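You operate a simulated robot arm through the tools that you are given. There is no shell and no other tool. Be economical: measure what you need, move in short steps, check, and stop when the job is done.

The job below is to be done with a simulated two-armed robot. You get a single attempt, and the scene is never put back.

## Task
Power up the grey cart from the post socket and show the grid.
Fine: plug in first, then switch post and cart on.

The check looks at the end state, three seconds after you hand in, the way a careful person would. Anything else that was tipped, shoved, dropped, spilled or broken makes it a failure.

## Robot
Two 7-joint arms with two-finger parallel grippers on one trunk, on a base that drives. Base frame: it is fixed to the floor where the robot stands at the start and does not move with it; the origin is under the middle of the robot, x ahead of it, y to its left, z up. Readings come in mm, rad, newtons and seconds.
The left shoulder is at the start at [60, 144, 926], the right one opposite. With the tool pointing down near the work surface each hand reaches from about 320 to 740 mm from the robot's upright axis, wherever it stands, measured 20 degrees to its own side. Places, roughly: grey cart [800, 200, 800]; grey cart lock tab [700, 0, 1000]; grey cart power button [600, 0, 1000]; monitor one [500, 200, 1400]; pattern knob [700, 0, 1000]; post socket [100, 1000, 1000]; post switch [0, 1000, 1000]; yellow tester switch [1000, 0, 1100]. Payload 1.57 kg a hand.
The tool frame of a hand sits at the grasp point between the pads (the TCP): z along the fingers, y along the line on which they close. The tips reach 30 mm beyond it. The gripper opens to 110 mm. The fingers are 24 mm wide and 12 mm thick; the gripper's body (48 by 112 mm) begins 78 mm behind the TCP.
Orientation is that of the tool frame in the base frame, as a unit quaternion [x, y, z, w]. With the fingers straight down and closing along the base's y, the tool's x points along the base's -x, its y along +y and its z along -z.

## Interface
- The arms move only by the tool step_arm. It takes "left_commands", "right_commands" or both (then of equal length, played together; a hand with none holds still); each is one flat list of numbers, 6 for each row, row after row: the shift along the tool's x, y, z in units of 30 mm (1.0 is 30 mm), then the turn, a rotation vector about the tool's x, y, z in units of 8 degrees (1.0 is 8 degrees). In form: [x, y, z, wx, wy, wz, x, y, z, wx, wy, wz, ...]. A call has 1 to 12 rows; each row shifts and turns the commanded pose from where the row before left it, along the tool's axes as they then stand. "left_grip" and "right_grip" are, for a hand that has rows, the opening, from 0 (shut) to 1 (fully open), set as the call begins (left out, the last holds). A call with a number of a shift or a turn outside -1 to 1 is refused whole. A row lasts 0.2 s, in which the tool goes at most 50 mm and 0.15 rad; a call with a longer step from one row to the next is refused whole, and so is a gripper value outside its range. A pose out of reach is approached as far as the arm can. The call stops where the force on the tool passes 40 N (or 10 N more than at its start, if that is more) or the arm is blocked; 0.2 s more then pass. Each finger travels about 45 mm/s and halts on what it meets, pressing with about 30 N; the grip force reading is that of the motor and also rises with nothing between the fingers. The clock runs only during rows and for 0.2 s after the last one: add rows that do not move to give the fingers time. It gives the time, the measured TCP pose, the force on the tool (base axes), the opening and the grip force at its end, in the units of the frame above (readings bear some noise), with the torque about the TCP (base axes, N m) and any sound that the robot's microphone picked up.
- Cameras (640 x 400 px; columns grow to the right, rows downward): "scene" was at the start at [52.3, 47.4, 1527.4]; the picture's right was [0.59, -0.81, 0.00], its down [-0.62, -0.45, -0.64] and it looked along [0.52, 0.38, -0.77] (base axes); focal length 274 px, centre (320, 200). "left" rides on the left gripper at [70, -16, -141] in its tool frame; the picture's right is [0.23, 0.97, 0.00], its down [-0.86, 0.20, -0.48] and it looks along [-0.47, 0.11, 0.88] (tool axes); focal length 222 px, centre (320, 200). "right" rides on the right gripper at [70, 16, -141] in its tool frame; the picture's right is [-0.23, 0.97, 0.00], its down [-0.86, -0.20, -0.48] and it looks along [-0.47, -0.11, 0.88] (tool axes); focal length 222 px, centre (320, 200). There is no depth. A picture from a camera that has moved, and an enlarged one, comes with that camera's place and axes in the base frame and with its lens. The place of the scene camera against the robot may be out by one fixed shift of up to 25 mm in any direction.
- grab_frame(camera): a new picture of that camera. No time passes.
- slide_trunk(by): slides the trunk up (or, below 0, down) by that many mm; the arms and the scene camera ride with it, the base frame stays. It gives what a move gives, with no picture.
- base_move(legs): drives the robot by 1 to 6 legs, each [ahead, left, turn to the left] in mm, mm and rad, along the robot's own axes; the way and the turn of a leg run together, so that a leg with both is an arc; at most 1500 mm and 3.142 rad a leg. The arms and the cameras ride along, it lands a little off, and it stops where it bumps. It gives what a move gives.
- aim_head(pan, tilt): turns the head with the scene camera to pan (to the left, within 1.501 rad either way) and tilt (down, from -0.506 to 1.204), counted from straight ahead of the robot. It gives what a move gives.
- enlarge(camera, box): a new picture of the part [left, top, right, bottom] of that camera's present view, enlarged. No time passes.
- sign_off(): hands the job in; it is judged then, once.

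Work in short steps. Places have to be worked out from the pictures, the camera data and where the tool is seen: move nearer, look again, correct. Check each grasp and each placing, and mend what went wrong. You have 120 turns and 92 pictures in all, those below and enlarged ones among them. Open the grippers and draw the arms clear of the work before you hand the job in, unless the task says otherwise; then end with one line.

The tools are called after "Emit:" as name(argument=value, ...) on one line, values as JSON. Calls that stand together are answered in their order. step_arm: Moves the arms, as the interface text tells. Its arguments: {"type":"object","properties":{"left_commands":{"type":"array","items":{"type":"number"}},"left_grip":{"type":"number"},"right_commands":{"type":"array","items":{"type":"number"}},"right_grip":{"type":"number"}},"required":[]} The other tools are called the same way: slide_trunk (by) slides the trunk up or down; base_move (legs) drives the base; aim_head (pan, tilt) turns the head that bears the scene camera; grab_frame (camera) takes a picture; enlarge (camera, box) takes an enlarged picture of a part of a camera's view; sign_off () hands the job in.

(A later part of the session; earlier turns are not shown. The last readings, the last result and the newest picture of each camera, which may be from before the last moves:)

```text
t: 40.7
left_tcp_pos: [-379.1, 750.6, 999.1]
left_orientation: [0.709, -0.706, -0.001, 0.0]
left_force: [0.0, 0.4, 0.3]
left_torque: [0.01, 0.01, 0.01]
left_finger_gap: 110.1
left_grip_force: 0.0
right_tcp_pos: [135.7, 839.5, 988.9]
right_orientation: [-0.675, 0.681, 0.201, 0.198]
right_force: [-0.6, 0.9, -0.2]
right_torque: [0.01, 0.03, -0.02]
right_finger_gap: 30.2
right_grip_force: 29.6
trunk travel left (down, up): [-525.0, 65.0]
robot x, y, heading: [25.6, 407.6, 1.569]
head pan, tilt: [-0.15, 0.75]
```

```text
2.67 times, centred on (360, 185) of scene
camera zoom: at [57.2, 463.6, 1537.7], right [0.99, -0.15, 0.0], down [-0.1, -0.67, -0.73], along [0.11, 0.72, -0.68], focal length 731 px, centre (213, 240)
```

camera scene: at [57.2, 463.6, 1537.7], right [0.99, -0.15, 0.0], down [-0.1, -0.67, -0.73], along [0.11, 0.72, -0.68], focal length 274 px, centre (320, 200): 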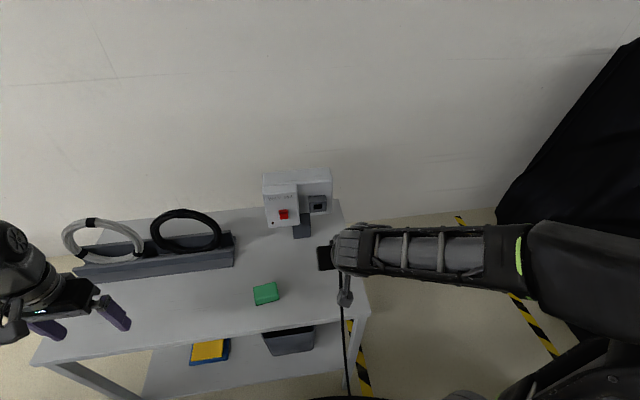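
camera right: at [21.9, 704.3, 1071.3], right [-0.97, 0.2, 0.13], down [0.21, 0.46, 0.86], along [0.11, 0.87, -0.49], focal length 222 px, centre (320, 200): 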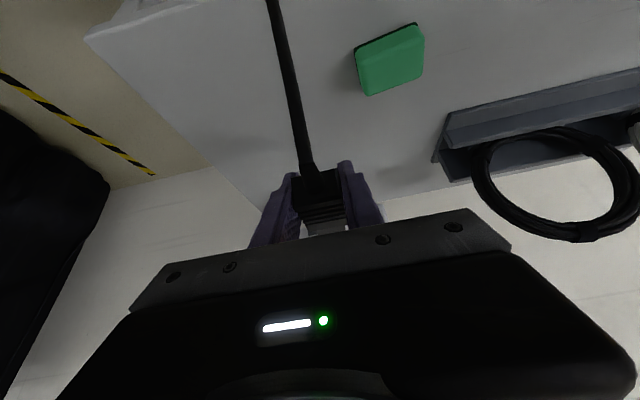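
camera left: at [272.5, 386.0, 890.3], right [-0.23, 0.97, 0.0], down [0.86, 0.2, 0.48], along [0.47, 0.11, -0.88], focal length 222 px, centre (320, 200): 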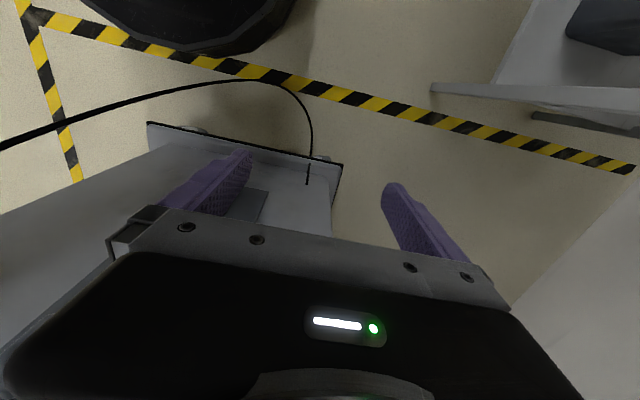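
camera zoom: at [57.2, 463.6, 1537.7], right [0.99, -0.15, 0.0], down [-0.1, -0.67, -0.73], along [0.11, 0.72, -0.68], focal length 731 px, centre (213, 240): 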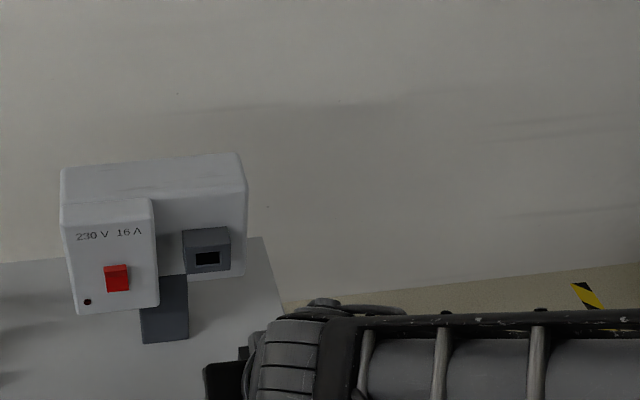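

Post face is in clear view. I calibrate the scene camera's offset on the left fingertips, whose position is known.

Emit:
enlarge(camera="scene", box=[10, 265, 150, 355])

Emit:
enlarge(camera="scene", box=[255, 160, 345, 240])

```text
4.44 times, centred on (80, 310) of scene
camera zoom: at [57.2, 463.6, 1537.7], right [0.99, -0.15, 0.0], down [-0.1, -0.67, -0.73], along [0.11, 0.72, -0.68], focal length 1218 px, centre (1387, -289)
```

zoom: 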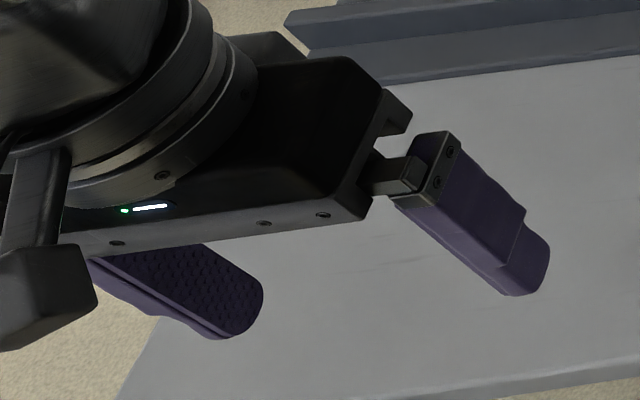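

```text
5.00 times, centred on (300, 200) of scene
camera zoom: at [57.2, 463.6, 1537.7], right [0.99, -0.15, 0.0], down [-0.1, -0.67, -0.73], along [0.11, 0.72, -0.68], focal length 1371 px, centre (420, 200)
```

zoom: 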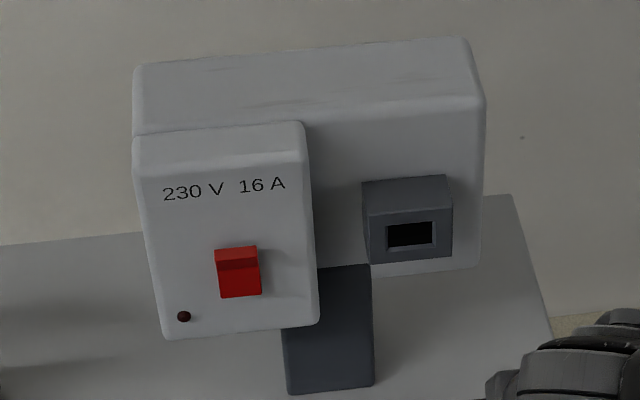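

Calibration: the scene camera reads about (+20, +4, 0) off in base axes (consistent with the plug check). Socket slot is then at about (115, 1017, 985). For precise alignment I bring the left hand's camera round to view the plug and socket from the left: first yaw and raise it.

Emit:
step_arm(left_commands=[0, 0, -0.3, 0, 0, 1, 0, 0, -0.3, 0, 0, 1, 0, 0, -0.3, 0, 0, 1, 0, 0, -0.3, 0, 0, 1, 0, 0, -0.3, 0, 0, 1, 0, 0, -0.2, 0, 0, 1, 0, 0, -0.2, 0, 0, 1, 0, 0, -0.2, 0, 0, 1, 0, 0, -0.2, 0, 0, 1, 0, 0, -0.2, 0, 0, 1, 0, 0, -0.2, 0, 0, 1], left_grip=0.1)

```text
t: 43.1
left_tcp_pos: [-378.5, 750.3, 1081.8]
left_orientation: [-0.018, 1.0, 0.0, 0.0]
left_force: [0.3, 0.0, -0.9]
left_torque: [0.01, -0.01, 0.01]
left_finger_gap: 11.0
left_grip_force: 0.1
right_tcp_pos: [135.0, 839.3, 989.6]
right_orientation: [-0.675, 0.682, 0.201, 0.198]
right_force: [-0.1, -0.5, -0.4]
right_torque: [0.01, 0.03, -0.03]
right_finger_gap: 30.3
right_grip_force: 30.1
trunk travel left (down, up): [-525.0, 65.0]
robot x, y, heading: [24.6, 409.5, 1.572]
head pan, tilt: [-0.15, 0.75]
```

Yaw works. Now tilt 40° and move toward (-110, 890, 1080).

Emit:
step_arm(left_commands=[-1, 0.5, 0, 0, 0, 0, -1, 0.5, 0, 0, 0, 0, -1, 0.5, 0, 0, 0, 0, -1, 0.6, 0, 0, 0, 0, -1, 0.6, 0, 0, 0, 0, -1, 0.6, 0, 0, 0, 0, -1, 0.6, 0, 0, 0, 0, 0, 0, 0, 0, -1, 0, 0, 0, 0, 0, -1, 0, 0, 0, 0, 0, -1, 0, 0, 0, 0, 0, -1, 0, 0, 0, 0, 0, -1, 0])

Emit:
grab_frame(camera="left")

```text
t: 45.7
left_tcp_pos: [-174.3, 876.2, 1080.8]
left_orientation: [-0.018, 0.939, 0.007, 0.343]
left_force: [-0.7, -0.2, -0.5]
left_torque: [0.01, -0.03, -0.03]
left_finger_gap: 11.0
left_grip_force: 0.0
right_tcp_pos: [135.2, 840.7, 989.4]
right_orientation: [-0.676, 0.681, 0.201, 0.198]
right_force: [0.3, -0.1, -1.1]
right_torque: [-0.01, -0.02, -0.02]
right_finger_gap: 30.2
right_grip_force: 30.0
trunk travel left (down, up): [-525.0, 65.0]
robot x, y, heading: [25.3, 412.1, 1.572]
head pan, tilt: [-0.15, 0.75]
```

```text
55 pictures are left
camera left: at [-317.6, 854.1, 1142.8], right [-0.21, 0.97, -0.15], down [0.34, 0.21, 0.92], along [0.92, 0.14, -0.37], focal length 222 px, centre (320, 200)
```

left: 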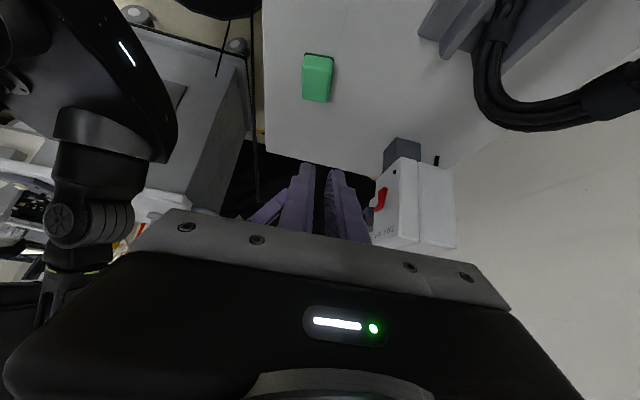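

The left fingers hide the gap. I raise the left hand ~120 mm and move 60 mm nearer so the plug appears above the fingers in the picture.

Emit:
step_arm(left_commands=[-0.82, 0, -0.355, 0, 0, 0, -0.82, 0, -0.355, 0, 0, 0, -0.82, 0, -0.355, 0, 0, 0, -0.82, 0, -0.355, 0, 0, 0, -0.82, 0, -0.355, 0, 0, 0])

Emit:
grab_frame(camera="left")

```text
t: 46.9
left_tcp_pos: [-121.8, 876.3, 1177.9]
left_orientation: [-0.018, 0.94, 0.007, 0.34]
left_force: [1.3, 0.1, 0.2]
left_torque: [0.02, 0.14, 0.02]
left_finger_gap: 11.2
left_grip_force: 0.1
left hand out of reach, approached as far as the arm can: row 5
right_tcp_pos: [138.9, 838.5, 989.6]
right_orientation: [-0.675, 0.681, 0.203, 0.197]
right_force: [0.5, 0.0, 0.1]
right_torque: [0.01, 0.06, 0.06]
right_finger_gap: 30.5
right_grip_force: 29.7
trunk travel left (down, up): [-525.0, 65.0]
robot x, y, heading: [25.4, 409.4, 1.574]
head pan, tilt: [-0.15, 0.75]
```

```text
54 pictures are left
camera left: at [-265.4, 854.0, 1241.0], right [-0.21, 0.97, -0.14], down [0.34, 0.21, 0.92], along [0.91, 0.15, -0.38], focal length 222 px, centre (320, 200)
```

left: 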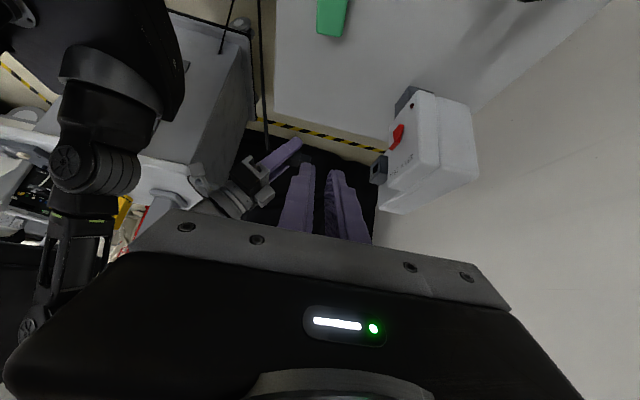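

Now plug and socket show. I enlarge that region.

Emit:
enlarge(camera="left", box=[230, 90, 490, 240])

```text
2.46 times, centred on (360, 165) of left
camera zoom: at [-265.4, 854.0, 1241.0], right [-0.21, 0.97, -0.14], down [0.34, 0.21, 0.92], along [0.91, 0.15, -0.38], focal length 547 px, centre (222, 286)
```

zoom: 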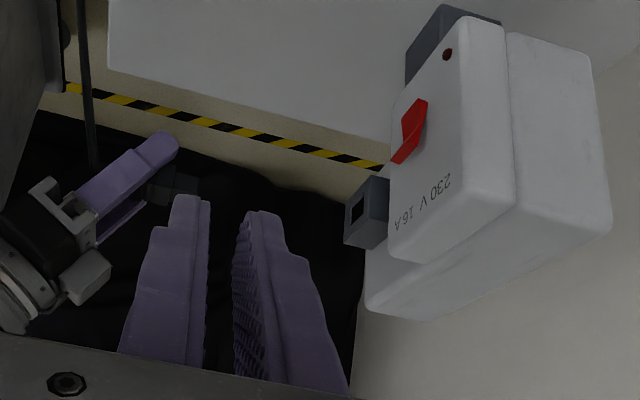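

Left camera places the socket opening at (115, 1020, 990), agreeing with the head camera. I zoom on the plug nose.

Emit:
enlarge(camera="left", box=[255, 130, 400, 210])

```text
4.41 times, centred on (328, 170) of left
camera zoom: at [-265.4, 854.0, 1241.0], right [-0.21, 0.97, -0.14], down [0.34, 0.21, 0.92], along [0.91, 0.15, -0.38], focal length 980 px, centre (287, 332)
```

zoom: 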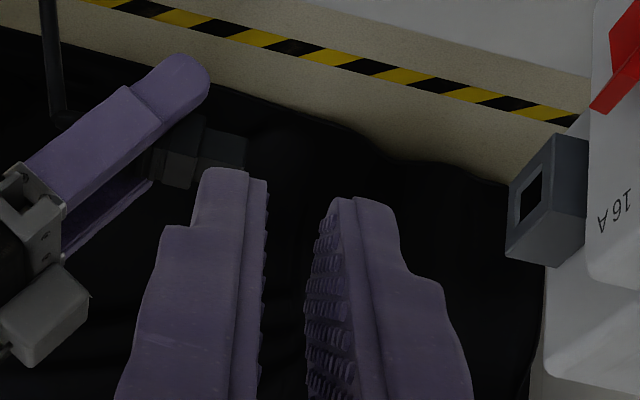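

Nose tip is at about y 882, z 992, x 137 (TCP x). I advance 110 mm toward the socket, shifting x by -21.5 and z by -2, then re-check.

Emit:
step_arm(right_commands=[-0.606, 0.143, 0.411, 0, 0, 0, -0.606, 0.143, 0.411, 0, 0, 0, -0.606, 0.143, 0.411, 0, 0, 0, -0.606, 0.143, 0.411, 0, 0, 0, -0.606, 0.143, 0.411, 0, 0, 0, 0, 0, 0, 0, 0, 0])

Emit:
enlarge(camera="left", box=[280, 110, 440, 210])

Emit:
enlarge(camera="scene", box=[250, 160, 370, 260])

```text
t: 48.3
left_tcp_pos: [-125.3, 878.3, 1176.9]
left_orientation: [-0.018, 0.94, 0.007, 0.342]
left_force: [0.0, 0.2, 0.5]
left_torque: [-0.03, 0.02, -0.03]
left_finger_gap: 11.0
left_grip_force: 0.1
right_tcp_pos: [114.2, 950.0, 989.6]
right_orientation: [-0.676, 0.681, 0.201, 0.199]
right_force: [0.9, 0.3, -0.5]
right_torque: [0.01, 0.01, 0.02]
right_finger_gap: 30.2
right_grip_force: 29.2
trunk travel left (down, up): [-525.0, 65.0]
robot x, y, heading: [24.6, 408.5, 1.572]
head pan, tilt: [-0.15, 0.75]
```

```text
4.00 times, centred on (360, 160) of left
camera zoom: at [-268.7, 855.8, 1239.3], right [-0.21, 0.97, -0.15], down [0.34, 0.21, 0.92], along [0.92, 0.14, -0.37], focal length 888 px, centre (160, 360)
```

zoom: 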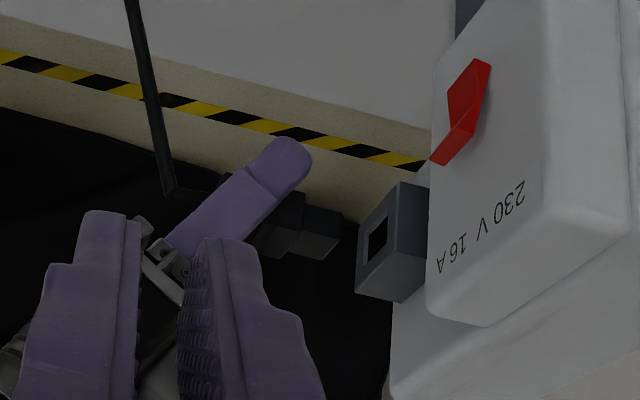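

```text
4.00 times, centred on (310, 210) of scene
camera zoom: at [57.1, 463.4, 1537.7], right [0.99, -0.15, 0.0], down [-0.1, -0.67, -0.73], along [0.11, 0.72, -0.68], focal length 1096 px, centre (360, 160)
```

zoom: 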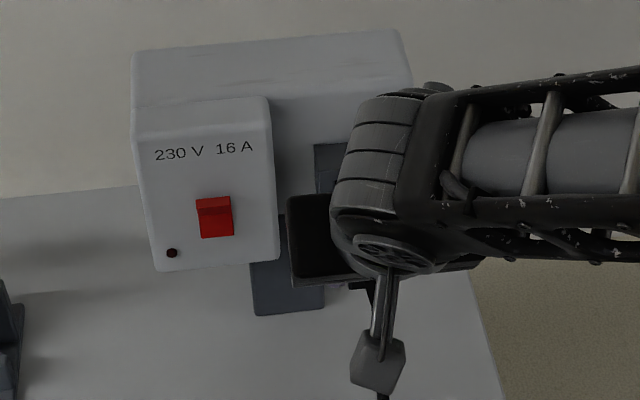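

Close to aligned. I zoom in much more on nose and slot to measure residual offset.

Emit:
enlarge(camera="left", box=[338, 145, 394, 190])

```text
8.89 times, centred on (366, 168) of left
camera zoom: at [-268.7, 855.8, 1239.3], right [-0.21, 0.97, -0.15], down [0.34, 0.21, 0.92], along [0.92, 0.14, -0.37], focal length 1974 px, centre (-89, 489)
```

zoom: 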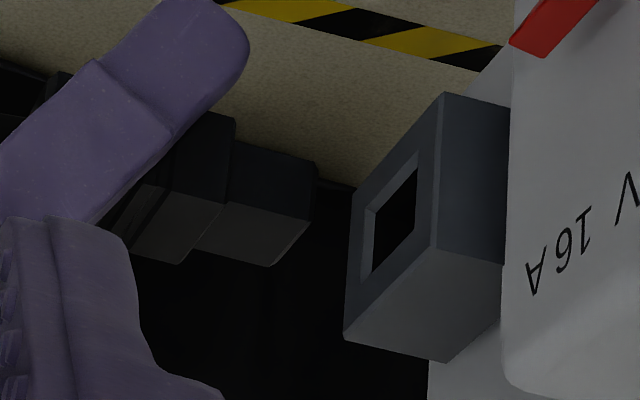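

Now the nose (22 x 16 mm) and slot are clear: nose is about 25 mm short and ~5 mm too high. To pin the x offset I take a second left view from farther back, yawed 30°.

Emit:
step_arm(left_commands=[0, 0, 0, -0.6, 0, -0.72, 0, 0, 0, -0.6, 0, -0.72, 0, 0, 0, -0.6, 0, -0.72, 0, 0, 0, -0.6, 0, -0.72, 0.363, -0.752, -0.303, 0, 0, 0, 0.363, -0.752, -0.303, 0, 0, 0, 0.363, -0.752, -0.303, 0, 0, 0, 0, 0, 0, 0, 0, 0])

Emit:
enlarge(camera="left", box=[240, 100, 400, 200])

```text
t: 50.1
left_tcp_pos: [-123.8, 797.5, 1177.6]
left_orientation: [-0.261, 0.903, 0.094, 0.33]
left_force: [0.7, -0.2, 0.4]
left_torque: [0.02, 0.01, -0.01]
left_finger_gap: 10.9
left_grip_force: 0.1
right_tcp_pos: [115.3, 949.7, 987.3]
right_orientation: [-0.676, 0.681, 0.201, 0.198]
right_force: [-0.5, -0.2, -0.3]
right_torque: [0.01, 0.01, -0.01]
right_finger_gap: 30.4
right_grip_force: 29.7
trunk travel left (down, up): [-525.0, 65.0]
robot x, y, heading: [27.7, 411.0, 1.571]
head pan, tilt: [-0.15, 0.75]
```

```text
4.00 times, centred on (320, 150) of left
camera zoom: at [-237.6, 707.4, 1239.1], right [-0.67, 0.73, -0.15], down [0.19, 0.36, 0.92], along [0.72, 0.58, -0.37], focal length 888 px, centre (320, 400)
```

zoom: 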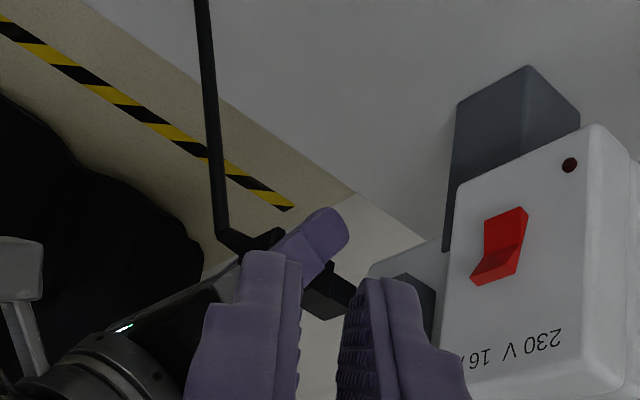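

The left fingers hide the slot; opening them should clear the middle of the picture.

Emit:
step_arm(left_commands=[0, 0, 0, 0, 0, 0, 0, 0, 0, 0, 0, 0, 0, 0, 0, 0, 0, 0, 0, 0, 0, 0, 0, 0, 0, 0, 0, 0, 0, 0, 0, 0, 0, 0, 0, 0], left_grip=1)

Emit:
enlarge(camera="left", box=[310, 150, 366, 195])

```text
t: 51.5
left_tcp_pos: [-124.7, 798.2, 1176.2]
left_orientation: [-0.26, 0.903, 0.094, 0.329]
left_force: [0.3, 0.5, 0.2]
left_torque: [0.01, 0.01, 0.0]
left_finger_gap: 109.8
left_grip_force: 0.1
right_tcp_pos: [114.9, 950.5, 989.8]
right_orientation: [-0.676, 0.681, 0.2, 0.198]
right_force: [0.2, -0.2, -0.2]
right_torque: [0.0, 0.03, 0.01]
right_finger_gap: 30.1
right_grip_force: 29.9
trunk travel left (down, up): [-525.0, 65.0]
robot x, y, heading: [22.7, 411.6, 1.571]
head pan, tilt: [-0.15, 0.75]
```

```text
8.89 times, centred on (338, 172) of left
camera zoom: at [-237.6, 707.3, 1239.3], right [-0.67, 0.73, -0.15], down [0.19, 0.36, 0.92], along [0.72, 0.58, -0.37], focal length 1974 px, centre (160, 444)
```

zoom: 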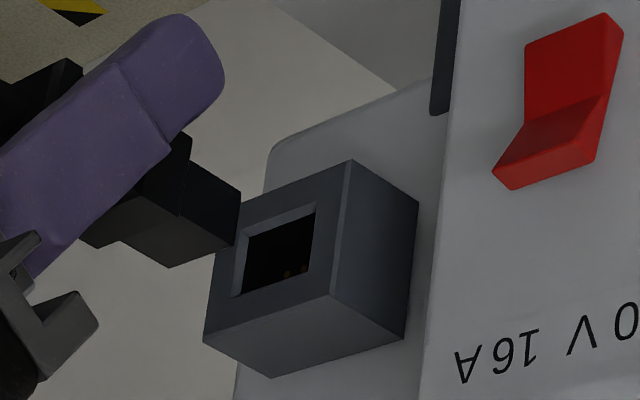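

Two views solve to: the slot is Δx≈-2.7, Δy≈+23.7, Δz≈-3.7 from the nose, with no noticeable roll or yaw error. I correct and advance 17 mm, then check again.

Emit:
step_arm(right_commands=[0.067, 0.09, 0.103, 0, 0, 0, -0.238, 0, 0.155, 0, 0, 0, -0.237, 0, 0.154, 0, 0, 0, 0, 0, 0, 0, 0, 0])

Emit:
enlarge(camera="left", box=[310, 150, 366, 195])

```text
t: 52.5
left_tcp_pos: [-124.9, 797.3, 1176.8]
left_orientation: [-0.26, 0.903, 0.093, 0.329]
left_force: [-0.1, 0.8, -0.2]
left_torque: [0.03, 0.02, 0.0]
left_finger_gap: 109.9
left_grip_force: 0.1
right_tcp_pos: [112.2, 967.9, 983.2]
right_orientation: [-0.675, 0.681, 0.202, 0.199]
right_force: [0.9, -0.9, -1.2]
right_torque: [-0.01, -0.03, -0.01]
right_finger_gap: 30.3
right_grip_force: 30.1
trunk travel left (down, up): [-525.0, 65.0]
robot x, y, heading: [23.0, 411.7, 1.569]
head pan, tilt: [-0.15, 0.75]
```

```text
8.89 times, centred on (338, 172) of left
camera zoom: at [-237.6, 707.3, 1239.3], right [-0.67, 0.73, -0.15], down [0.19, 0.36, 0.92], along [0.72, 0.58, -0.37], focal length 1974 px, centre (160, 444)
```

zoom: 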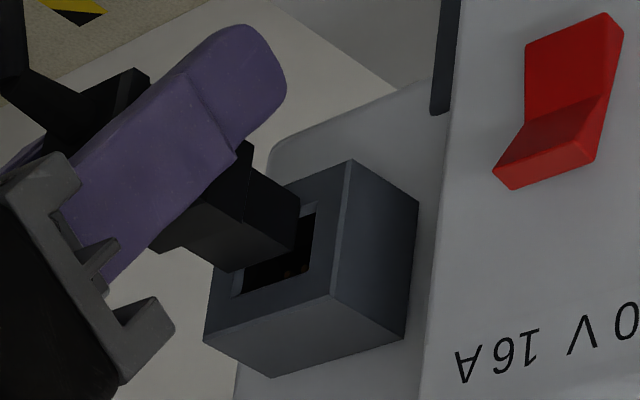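

Now the nose is at the slot mouth, roughly 1.8 mm low and ~5 mm short. I raise 1.8 mm and advance 9 mm gently.

Emit:
step_arm(right_commands=[-0.033, 0, -0.05, 0, 0, 0, 0, 0, 0, 0, 0, 0, -0.084, 0, 0.0545, 0, 0, 0, -0.084, 0, 0.0545, 0, 0, 0, -0.084, 0, 0.0545, 0, 0, 0])

Emit:
enlarge(camera="left", box=[310, 150, 366, 195])

```text
t: 53.7
left_tcp_pos: [-123.1, 797.8, 1176.0]
left_orientation: [-0.26, 0.903, 0.094, 0.329]
left_force: [-0.3, 0.0, -0.2]
left_torque: [0.02, 0.0, -0.02]
left_finger_gap: 110.2
left_grip_force: 0.0
right_tcp_pos: [112.6, 974.8, 986.6]
right_orientation: [-0.675, 0.681, 0.201, 0.198]
right_force: [3.5, -6.2, -0.5]
right_torque: [-0.04, 0.0, -0.09]
right_finger_gap: 30.2
right_grip_force: 30.5
trunk travel left (down, up): [-525.0, 65.0]
robot x, y, heading: [22.3, 410.1, 1.571]
head pan, tilt: [-0.15, 0.75]
```

```text
8.89 times, centred on (338, 172) of left
camera zoom: at [-237.1, 706.8, 1239.5], right [-0.67, 0.73, -0.15], down [0.19, 0.35, 0.92], along [0.72, 0.58, -0.37], focal length 1974 px, centre (160, 444)
```

zoom: 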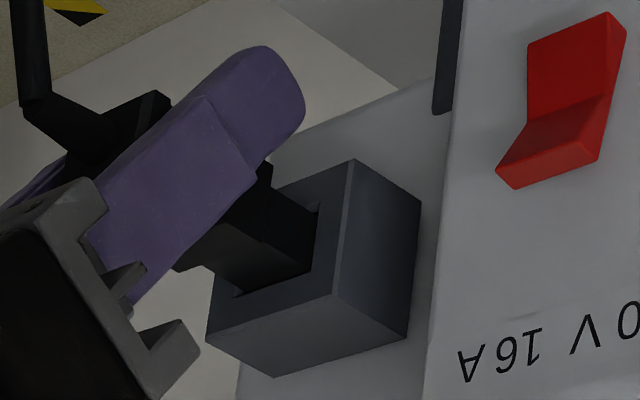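

The nose has entered the slot mouth with light contact pushing +x; I shift +1.2 mm in x and advance further.

Emit:
step_arm(right_commands=[0, -0.04, 0, 0, 0, 0, -0.084, 0, 0.0545, 0, 0, 0, -0.084, 0, 0.0545, 0, 0, 0, -0.084, 0, 0.0545, 0, 0, 0])

Emit:
enlarge(camera="left", box=[310, 150, 366, 195])

```text
t: 54.7
left_tcp_pos: [-124.0, 797.5, 1176.0]
left_orientation: [-0.261, 0.903, 0.094, 0.328]
left_force: [-0.5, 0.0, -1.0]
left_torque: [-0.04, 0.01, -0.01]
left_finger_gap: 110.0
left_grip_force: 0.0
right_tcp_pos: [113.7, 985.5, 984.0]
right_orientation: [-0.675, 0.681, 0.2, 0.199]
right_force: [4.3, -4.1, -7.8]
right_torque: [-0.25, -0.02, -0.09]
right_finger_gap: 30.4
right_grip_force: 29.8
trunk travel left (down, up): [-525.0, 65.0]
robot x, y, heading: [22.7, 411.7, 1.571]
head pan, tilt: [-0.15, 0.75]
```

```text
8.89 times, centred on (338, 172) of left
camera zoom: at [-237.0, 707.7, 1239.3], right [-0.67, 0.73, -0.15], down [0.19, 0.36, 0.92], along [0.72, 0.58, -0.37], focal length 1974 px, centre (160, 444)
```

zoom: 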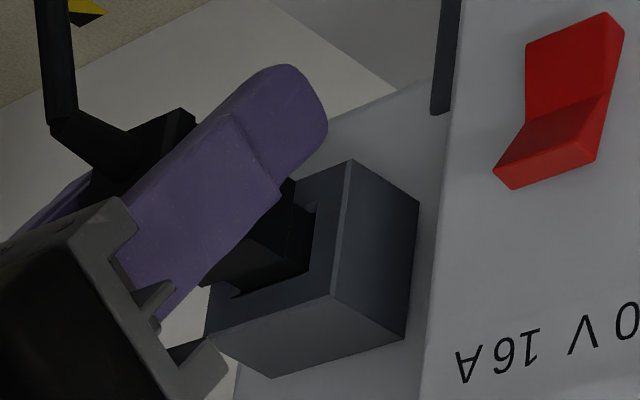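

Going in; contact says slightly high and still slightly left. I correct by ~1 mm each and press in another 9 mm.

Emit:
step_arm(right_commands=[0.015, -0.03, 0.022, 0, 0, 0, -0.084, 0, 0.0545, 0, 0, 0, -0.084, 0, 0.0545, 0, 0, 0, -0.084, 0, 0.0545, 0, 0, 0])

Emit:
enlarge(camera="left", box=[310, 150, 366, 195])

```text
t: 55.7
left_tcp_pos: [-123.0, 797.4, 1176.6]
left_orientation: [-0.26, 0.903, 0.094, 0.329]
left_force: [0.5, -1.0, 0.7]
left_torque: [0.01, 0.0, -0.01]
left_finger_gap: 110.1
left_grip_force: 0.1
right_tcp_pos: [113.5, 993.4, 984.4]
right_orientation: [-0.675, 0.682, 0.2, 0.199]
right_force: [1.3, -5.7, -6.8]
right_torque: [-0.2, 0.0, -0.05]
right_finger_gap: 30.4
right_grip_force: 29.9
trunk travel left (down, up): [-525.0, 65.0]
robot x, y, heading: [24.6, 408.2, 1.573]
head pan, tilt: [-0.15, 0.75]
```

```text
8.89 times, centred on (338, 172) of left
camera zoom: at [-237.4, 707.0, 1239.4], right [-0.67, 0.73, -0.15], down [0.19, 0.35, 0.92], along [0.72, 0.58, -0.37], focal length 1974 px, centre (160, 444)
```

zoom: 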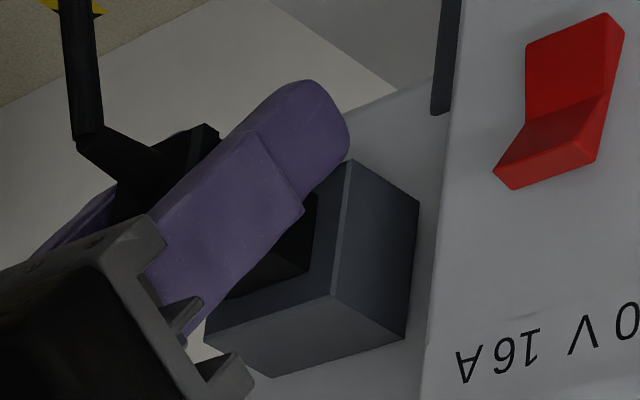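

Still sliding in with ~6 N. I press further until it seats.

Emit:
step_arm(right_commands=[0.011, -0.01, 0.017, 0, 0, 0, -0.084, 0, 0.0545, 0, 0, 0, -0.084, 0, 0.0545, 0, 0, 0, -0.084, 0, 0.0545, 0, 0, 0, -0.084, 0, 0.0545, 0, 0, 0])

Emit:
enlarge(camera="left", box=[310, 150, 366, 195])

```text
t: 56.7
left_tcp_pos: [-123.7, 794.2, 1177.5]
left_orientation: [-0.259, 0.903, 0.095, 0.329]
left_force: [0.1, 0.5, -0.3]
left_torque: [0.02, 0.02, -0.01]
left_finger_gap: 109.9
left_grip_force: 0.1
right_tcp_pos: [114.1, 994.3, 984.6]
right_orientation: [-0.677, 0.68, 0.199, 0.198]
right_force: [3.6, -19.6, 11.5]
right_torque: [0.26, 0.03, 0.06]
right_finger_gap: 30.4
right_grip_force: 30.3
trunk travel left (down, up): [-525.0, 65.0]
robot x, y, heading: [26.6, 410.1, 1.567]
head pan, tilt: [-0.15, 0.75]
stopped in row 4 (right hand): the force on the tool passed its limit (the readings are from after the stop); the commanded pose is now the measured one
```

```text
8.89 times, centred on (338, 172) of left
camera zoom: at [-236.9, 703.3, 1240.7], right [-0.66, 0.73, -0.15], down [0.19, 0.35, 0.92], along [0.72, 0.58, -0.37], focal length 1974 px, centre (160, 444)
```

zoom: 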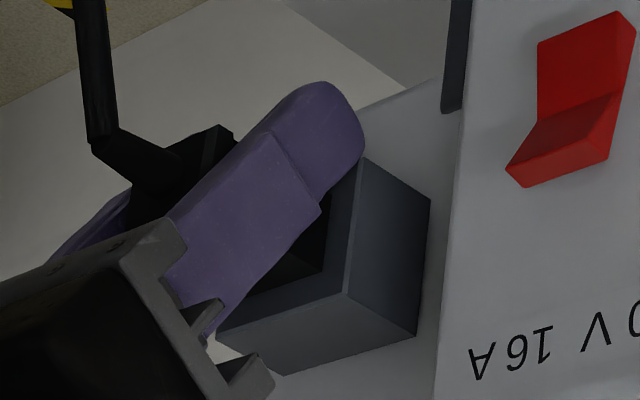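

It stopped on force; either seated or the fingertip touches the socket block. I enlarge the gap further.

Emit:
enlarge(camera="left", box=[326, 164, 350, 184])

Emit:
grab_frame(camera="right")

```text
16.00 times, centred on (338, 174) of left
camera zoom: at [-236.9, 703.3, 1240.7], right [-0.66, 0.73, -0.15], down [0.19, 0.35, 0.92], along [0.72, 0.58, -0.37], focal length 3554 px, centre (32, 616)
```

zoom: 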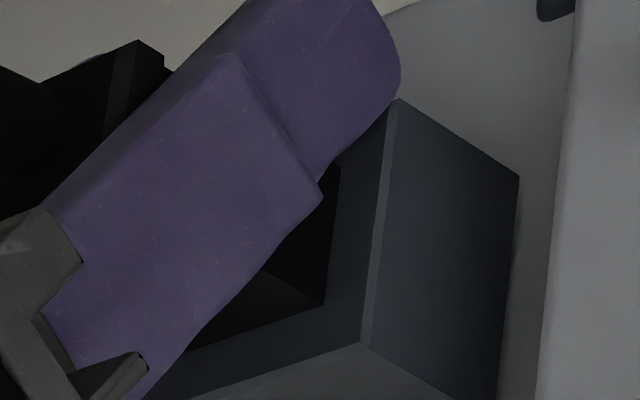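

```text
40 pictures are left
camera right: at [98.0, 860.1, 1066.8], right [-0.97, 0.2, 0.12], down [0.2, 0.46, 0.86], along [0.11, 0.87, -0.49], focal length 222 px, centre (320, 200)
```

right: 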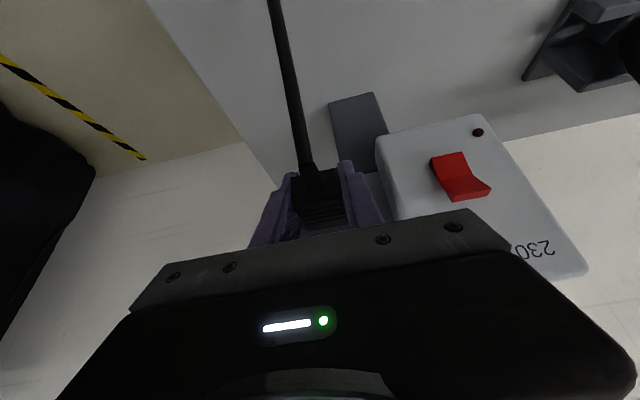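

The black body now covers the slot rim at about the expected margins, and depth travelled (~20.6 mm) matches the nose length, so it seems seated. I release slightly and check that it stays.

Emit:
step_arm(right_commands=[0, 0, 0, 0, 0, 0, 0, 0, 0, 0, 0, 0, 0, 0, 0, 0, 0, 0], right_grip=0.48)

Emit:
enlarge(camera="left", box=[305, 145, 365, 195])

```text
t: 57.5
left_tcp_pos: [-122.7, 796.9, 1176.4]
left_orientation: [-0.26, 0.903, 0.094, 0.328]
left_force: [0.2, -0.1, 0.2]
left_torque: [0.0, 0.0, -0.02]
left_finger_gap: 110.1
left_grip_force: 0.0
right_tcp_pos: [115.5, 996.5, 980.4]
right_orientation: [-0.677, 0.682, 0.196, 0.197]
right_force: [5.9, -9.6, -5.0]
right_torque: [-0.25, -0.26, 0.04]
right_finger_gap: 46.9
right_grip_force: 0.0
trunk travel left (down, up): [-525.0, 65.0]
robot x, y, heading: [26.0, 407.5, 1.573]
head pan, tilt: [-0.15, 0.75]
```

```text
8.00 times, centred on (335, 170) of left
camera zoom: at [-236.6, 706.2, 1239.6], right [-0.67, 0.73, -0.15], down [0.19, 0.35, 0.92], along [0.72, 0.58, -0.37], focal length 1777 px, centre (200, 440)
```

zoom: 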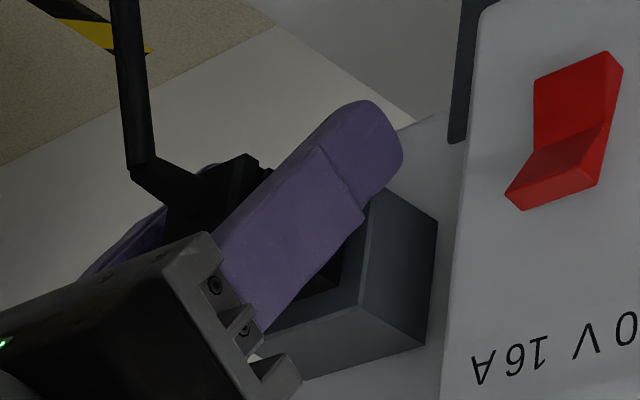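

Fingers are clear of the plug but still leaning on the block; I retract up and back.

Emit:
step_arm(right_commands=[0.1, 0, -0.1, 0, 0, 0, 0.05, 0, -0.4, 0, 0, 0, 0, 0, -0.8, 0, 0, 0, 0, 0, -1, 0, 0, 0, 0, 0, -1, 0, 0, 0, 0, 0, -1, 0, 0, 0])

Emit:
enlarge(camera="left", box=[295, 140, 365, 195])

```text
t: 58.9
left_tcp_pos: [-122.9, 796.5, 1176.4]
left_orientation: [-0.261, 0.903, 0.095, 0.328]
left_force: [0.3, 0.2, -0.4]
left_torque: [-0.01, -0.06, 0.01]
left_finger_gap: 109.9
left_grip_force: 0.0
right_tcp_pos: [113.5, 924.7, 1089.5]
right_orientation: [-0.677, 0.68, 0.198, 0.197]
right_force: [0.9, -0.2, -0.3]
right_torque: [0.03, 0.0, 0.0]
right_finger_gap: 52.7
right_grip_force: 0.0
trunk travel left (down, up): [-525.0, 65.0]
robot x, y, heading: [26.1, 411.2, 1.572]
head pan, tilt: [-0.15, 0.75]
```

```text
7.27 times, centred on (330, 168) of left
camera zoom: at [-237.4, 706.3, 1239.4], right [-0.67, 0.73, -0.15], down [0.19, 0.35, 0.92], along [0.72, 0.58, -0.37], focal length 1615 px, centre (247, 436)
```

zoom: 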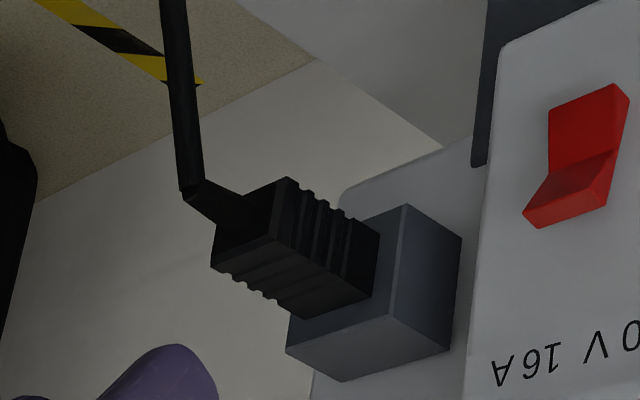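

The plug is flush in the socket. Next the post switch: its protruding upper lip is at about (17, 1009, 998). I move the left hand aside, close the right fingers and bring them in front of the lip.

Emit:
step_arm(left_commands=[0.865, 0.711, -0.729, 0, 0, 0, 0.865, 0.711, -0.729, 0, 0, 0, 0.865, 0.711, -0.729, 0, 0, 0, 0, 0, 0, 0, 0, 0, 0, 0, 0, 0, 0, 0, 0, 0, 0, 0, 0, 0, 0, 0, 0, 0, 0, 0], right_commands=[0, 0, 0, 0, 0, 0, 0, 0, 0, 0, 0, 0, 0, 0, 0, 0, 0, 0, 0, 0.804, 0, 0, 0, 0, 0, 0.804, 0, 0, 0, 0, 0, 0.804, 0, 0, 0, 0, 0, 0.804, 0, 0, 0, 0], right_grip=0)

Emit:
step_arm(right_commands=[0.227, 0, 0.86, 0, 0, 0, 0.227, 0, 0.86, 0, 0, 0, 0.227, 0, 0.86, 0, 0, 0, 0, 0, 0, 0, 0, 0])

Emit:
grab_frame(camera="left")

Emit:
grab_frame(camera="right")

```text
t: 60.5
left_tcp_pos: [-243.7, 796.8, 1177.4]
left_orientation: [-0.26, 0.903, 0.094, 0.329]
left_force: [0.4, 0.1, 0.1]
left_torque: [0.01, 0.01, -0.01]
left_finger_gap: 109.9
left_grip_force: 0.1
right_tcp_pos: [18.0, 927.4, 1089.1]
right_orientation: [-0.676, 0.681, 0.198, 0.198]
right_force: [0.2, 0.7, 0.9]
right_torque: [-0.02, -0.02, -0.04]
right_finger_gap: 0.0
right_grip_force: 21.8
trunk travel left (down, up): [-525.0, 65.0]
robot x, y, heading: [21.3, 408.9, 1.573]
head pan, tilt: [-0.15, 0.75]
```

```text
t: 61.5
left_tcp_pos: [-244.3, 797.7, 1177.6]
left_orientation: [-0.26, 0.903, 0.094, 0.329]
left_force: [-0.1, -0.8, 0.9]
left_torque: [0.02, 0.02, -0.02]
left_finger_gap: 109.8
left_grip_force: 0.1
right_tcp_pos: [15.8, 950.2, 1011.9]
right_orientation: [-0.676, 0.681, 0.198, 0.198]
right_force: [0.1, 0.2, 0.0]
right_torque: [0.04, 0.0, -0.02]
right_finger_gap: 0.0
right_grip_force: 21.2
trunk travel left (down, up): [-525.0, 65.0]
robot x, y, heading: [23.5, 409.4, 1.567]
head pan, tilt: [-0.15, 0.75]
```

```text
37 pictures are left
camera left: at [-357.4, 707.6, 1240.2], right [-0.67, 0.73, -0.15], down [0.19, 0.35, 0.92], along [0.72, 0.58, -0.37], focal length 222 px, centre (320, 200)
```

left: 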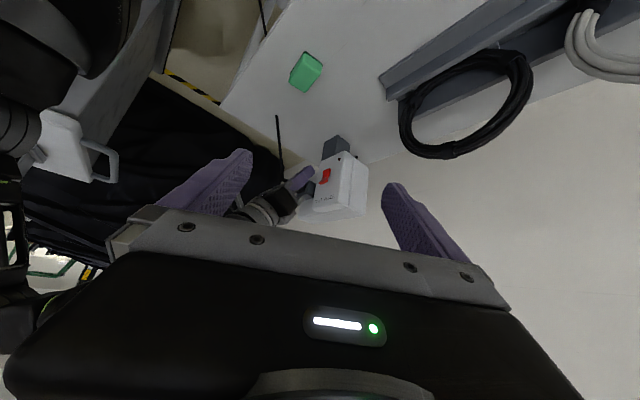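

```text
36 pictures are left
camera right: at [-0.3, 815.6, 1094.1], right [-0.97, 0.2, 0.12], down [0.2, 0.46, 0.86], along [0.11, 0.86, -0.49], focal length 222 px, centre (320, 200)
```

right: 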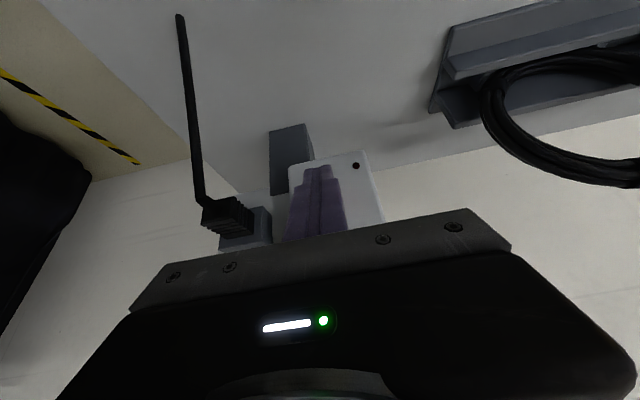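

Emit:
enlarge(camera="left", box=[275, 125, 385, 220])

```text
4.21 times, centred on (330, 172) of left
camera zoom: at [-357.4, 707.6, 1240.2], right [-0.67, 0.73, -0.15], down [0.19, 0.35, 0.92], along [0.72, 0.58, -0.37], focal length 935 px, centre (278, 316)
```

zoom: 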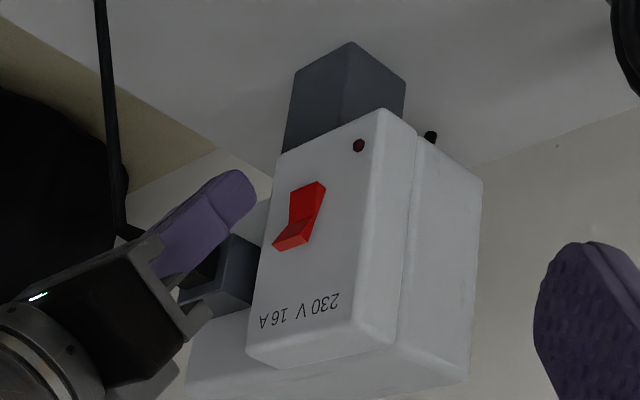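

The tip would meet the rocker about mid-height, so I raise 6 mm and advance toward the lip, finishing with small steps.

Emit:
step_arm(right_commands=[-0.109, 0, -0.168, 0, 0, 0, -0.28, 0, 0.182, 0, 0, 0, -0.28, 0, 0.182, 0, 0, 0, -0.196, 0, 0.127, 0, 0, 0, 0, 0, 0, 0, 0, 0])

Emit:
enlarge(camera="left", box=[290, 145, 370, 215])

```text
t: 62.7
left_tcp_pos: [-243.9, 798.1, 1176.1]
left_orientation: [-0.26, 0.903, 0.094, 0.329]
left_force: [0.6, -0.6, 0.9]
left_torque: [-0.03, -0.01, 0.0]
left_finger_gap: 110.2
left_grip_force: 0.1
right_tcp_pos: [17.6, 978.6, 1018.1]
right_orientation: [-0.677, 0.68, 0.199, 0.197]
right_force: [0.8, 0.3, -0.4]
right_torque: [0.03, -0.03, -0.01]
right_finger_gap: 0.0
right_grip_force: 21.2
trunk travel left (down, up): [-525.0, 65.0]
robot x, y, heading: [25.3, 409.0, 1.571]
head pan, tilt: [-0.15, 0.75]
```

```text
5.71 times, centred on (330, 180) of left
camera zoom: at [-357.5, 707.8, 1240.1], right [-0.67, 0.73, -0.15], down [0.19, 0.35, 0.92], along [0.72, 0.58, -0.37], focal length 1269 px, centre (263, 314)
```

zoom: 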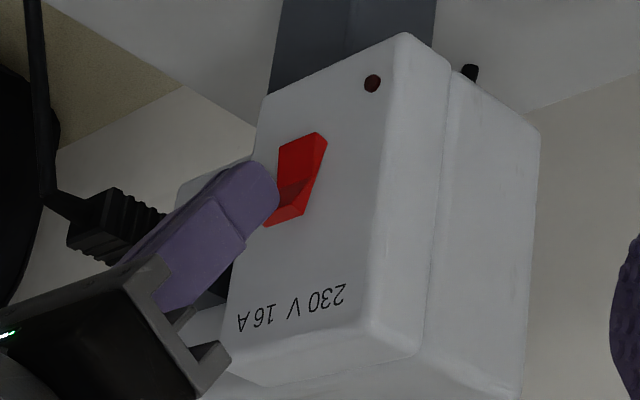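

Tip is right at the upper half of the rocker. I press in by small steps.

Emit:
step_arm(right_commands=[-0.055, 0, -0.084, 0, 0, 0, -0.084, 0, 0.0545, 0, 0, 0, -0.084, 0, 0.0545, 0, 0, 0, -0.084, 0, 0.0545, 0, 0, 0, -0.084, 0, 0.0545, 0, 0, 0])

Emit:
enlarge(camera="left", box=[290, 145, 370, 215])

```text
t: 63.9
left_tcp_pos: [-243.4, 795.7, 1178.3]
left_orientation: [-0.26, 0.903, 0.095, 0.329]
left_force: [-0.1, 0.7, -0.1]
left_torque: [0.01, -0.04, -0.01]
left_finger_gap: 110.0
left_grip_force: 0.0
right_tcp_pos: [16.6, 985.1, 1020.2]
right_orientation: [-0.678, 0.681, 0.197, 0.197]
right_force: [1.7, -22.7, -2.1]
right_torque: [-0.52, 0.16, 0.01]
right_finger_gap: 0.0
right_grip_force: 21.4
trunk travel left (down, up): [-525.0, 65.0]
robot x, y, heading: [24.6, 408.2, 1.57]
head pan, tilt: [-0.15, 0.75]
```

```text
5.71 times, centred on (330, 180) of left
camera zoom: at [-357.2, 704.9, 1240.8], right [-0.67, 0.73, -0.15], down [0.19, 0.35, 0.92], along [0.72, 0.58, -0.37], focal length 1269 px, centre (263, 314)
```

zoom: 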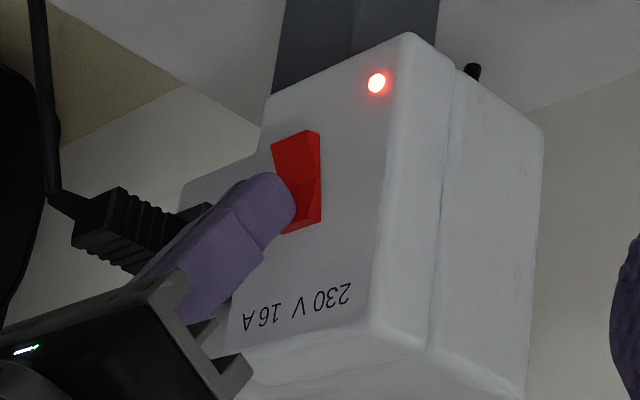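

The post LED is lit: switch is on. I back the right hand straight out, then up.

Emit:
step_arm(right_commands=[0.42, 0, -0.272, 0, 0, 0, 0.42, 0, -0.272, 0, 0, 0, 0.84, 0, -0.545, 0, 0, 0, 0.84, 0, -0.545, 0, 0, 0, 0, 0, -1, 0, 0, 0, 0, 0, -1, 0, 0, 0])

Emit:
aim_head(pan=-0.9, tilt=0.75)

Emit:
grab_frame(camera="scene")

```text
t: 65.3
left_tcp_pos: [-243.7, 798.2, 1177.8]
left_orientation: [-0.26, 0.903, 0.094, 0.328]
left_force: [0.6, 0.2, -0.2]
left_torque: [-0.01, 0.01, 0.02]
left_finger_gap: 110.0
left_grip_force: 0.0
right_tcp_pos: [17.9, 865.5, 1073.4]
right_orientation: [-0.677, 0.68, 0.199, 0.197]
right_force: [0.6, 0.3, -1.0]
right_torque: [0.01, 0.0, -0.02]
right_finger_gap: 0.0
right_grip_force: 21.2
trunk travel left (down, up): [-525.0, 65.0]
robot x, y, heading: [26.0, 409.9, 1.571]
head pan, tilt: [-0.15, 0.75]
```

```text
t: 66.4
left_tcp_pos: [-243.2, 798.1, 1177.7]
left_orientation: [-0.26, 0.903, 0.094, 0.328]
left_force: [-0.3, -0.4, -0.2]
left_torque: [-0.01, -0.02, 0.02]
left_finger_gap: 110.0
left_grip_force: 0.0
right_tcp_pos: [17.8, 867.5, 1071.7]
right_orientation: [-0.677, 0.681, 0.198, 0.198]
right_force: [1.2, -0.1, -0.5]
right_torque: [0.0, -0.01, 0.04]
right_finger_gap: 0.1
right_grip_force: 20.9
trunk travel left (down, up): [-525.0, 65.0]
robot x, y, heading: [25.0, 408.7, 1.57]
head pan, tilt: [-0.901, 0.75]
```

```text
32 pictures are left
camera scene: at [109.7, 432.7, 1537.7], right [0.62, -0.78, 0.0], down [-0.53, -0.42, -0.73], along [0.57, 0.46, -0.68], focal length 274 px, centre (320, 200)
```

scene: 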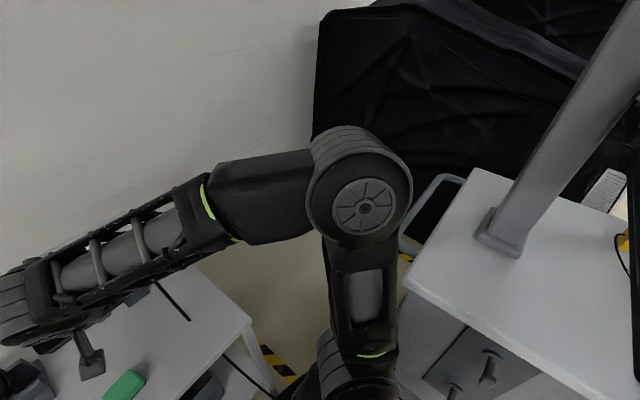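

Next the cart panel (button ≈ (556,-23,979)). I go left away from the monitor, back off, then turn right in stages.

Emit:
base_move(legs=[[0, 200, 0], [-270, 0, 0], [0, 0, -0.785]])

Emit:
base_move(legs=[[0, 0, -0.785]])

Emit:
aim_head(pan=0.0, tilt=0.6)

Emit:
grab_frame(camera="scene")

```text
t: 71.6
left_tcp_pos: [-89.2, 598.5, 1177.2]
left_orientation: [0.107, 0.934, -0.04, 0.34]
left_force: [0.8, 0.0, 0.2]
left_torque: [0.02, -0.03, -0.02]
left_finger_gap: 110.0
left_grip_force: 0.2
right_tcp_pos: [142.6, 461.7, 1073.7]
right_orientation: [-0.364, 0.888, 0.108, 0.258]
right_force: [-0.3, 0.5, 0.6]
right_torque: [0.02, -0.03, -0.02]
right_finger_gap: 0.0
right_grip_force: 21.4
trunk travel left (down, up): [-525.0, 65.0]
robot x, y, heading: [-174.9, 132.0, 0.781]
head pan, tilt: [-0.901, 0.75]
```

```text
t: 74.0
left_tcp_pos: [207.9, 410.7, 1178.1]
left_orientation: [0.446, 0.827, -0.163, 0.301]
left_force: [0.5, -0.4, -0.1]
left_torque: [0.01, 0.0, -0.04]
left_finger_gap: 110.1
left_grip_force: 0.0
right_tcp_pos: [281.2, 151.4, 1073.7]
right_orientation: [-0.007, 0.96, 0.004, 0.281]
right_force: [-0.1, 0.6, 0.0]
right_torque: [0.0, -0.01, 0.03]
right_finger_gap: 0.0
right_grip_force: 21.3
trunk travel left (down, up): [-525.0, 65.0]
robot x, y, heading: [-174.7, 131.7, 0.024]
head pan, tilt: [-0.901, 0.75]
```

```text
t: 75.2
left_tcp_pos: [207.0, 410.9, 1178.8]
left_orientation: [0.445, 0.828, -0.163, 0.301]
left_force: [0.1, 0.0, 0.5]
left_torque: [-0.02, 0.0, 0.0]
left_finger_gap: 110.1
left_grip_force: 0.1
right_tcp_pos: [281.0, 151.2, 1072.0]
right_orientation: [-0.008, 0.96, 0.003, 0.28]
right_force: [-0.4, -0.5, 0.5]
right_torque: [-0.02, 0.0, -0.02]
right_finger_gap: 0.2
right_grip_force: 21.0
trunk travel left (down, up): [-525.0, 65.0]
robot x, y, heading: [-178.5, 130.3, 0.024]
head pan, tilt: [0.0, 0.6]
```

```text
31 pictures are left
camera scene: at [-97.9, 136.6, 1550.6], right [0.02, -1.0, 0.0], down [-0.56, -0.01, -0.82], along [0.82, 0.02, -0.57], focal length 274 px, centre (320, 200)
```

scene: 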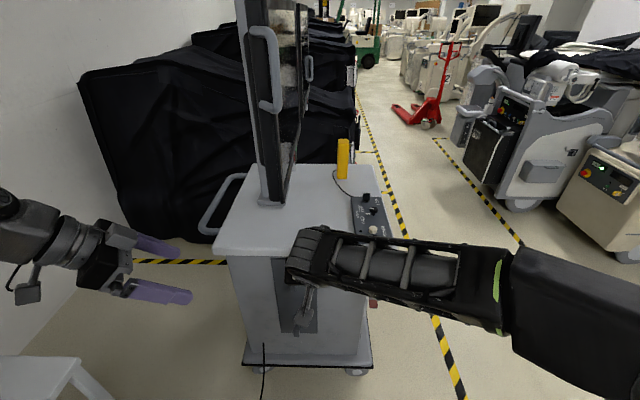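

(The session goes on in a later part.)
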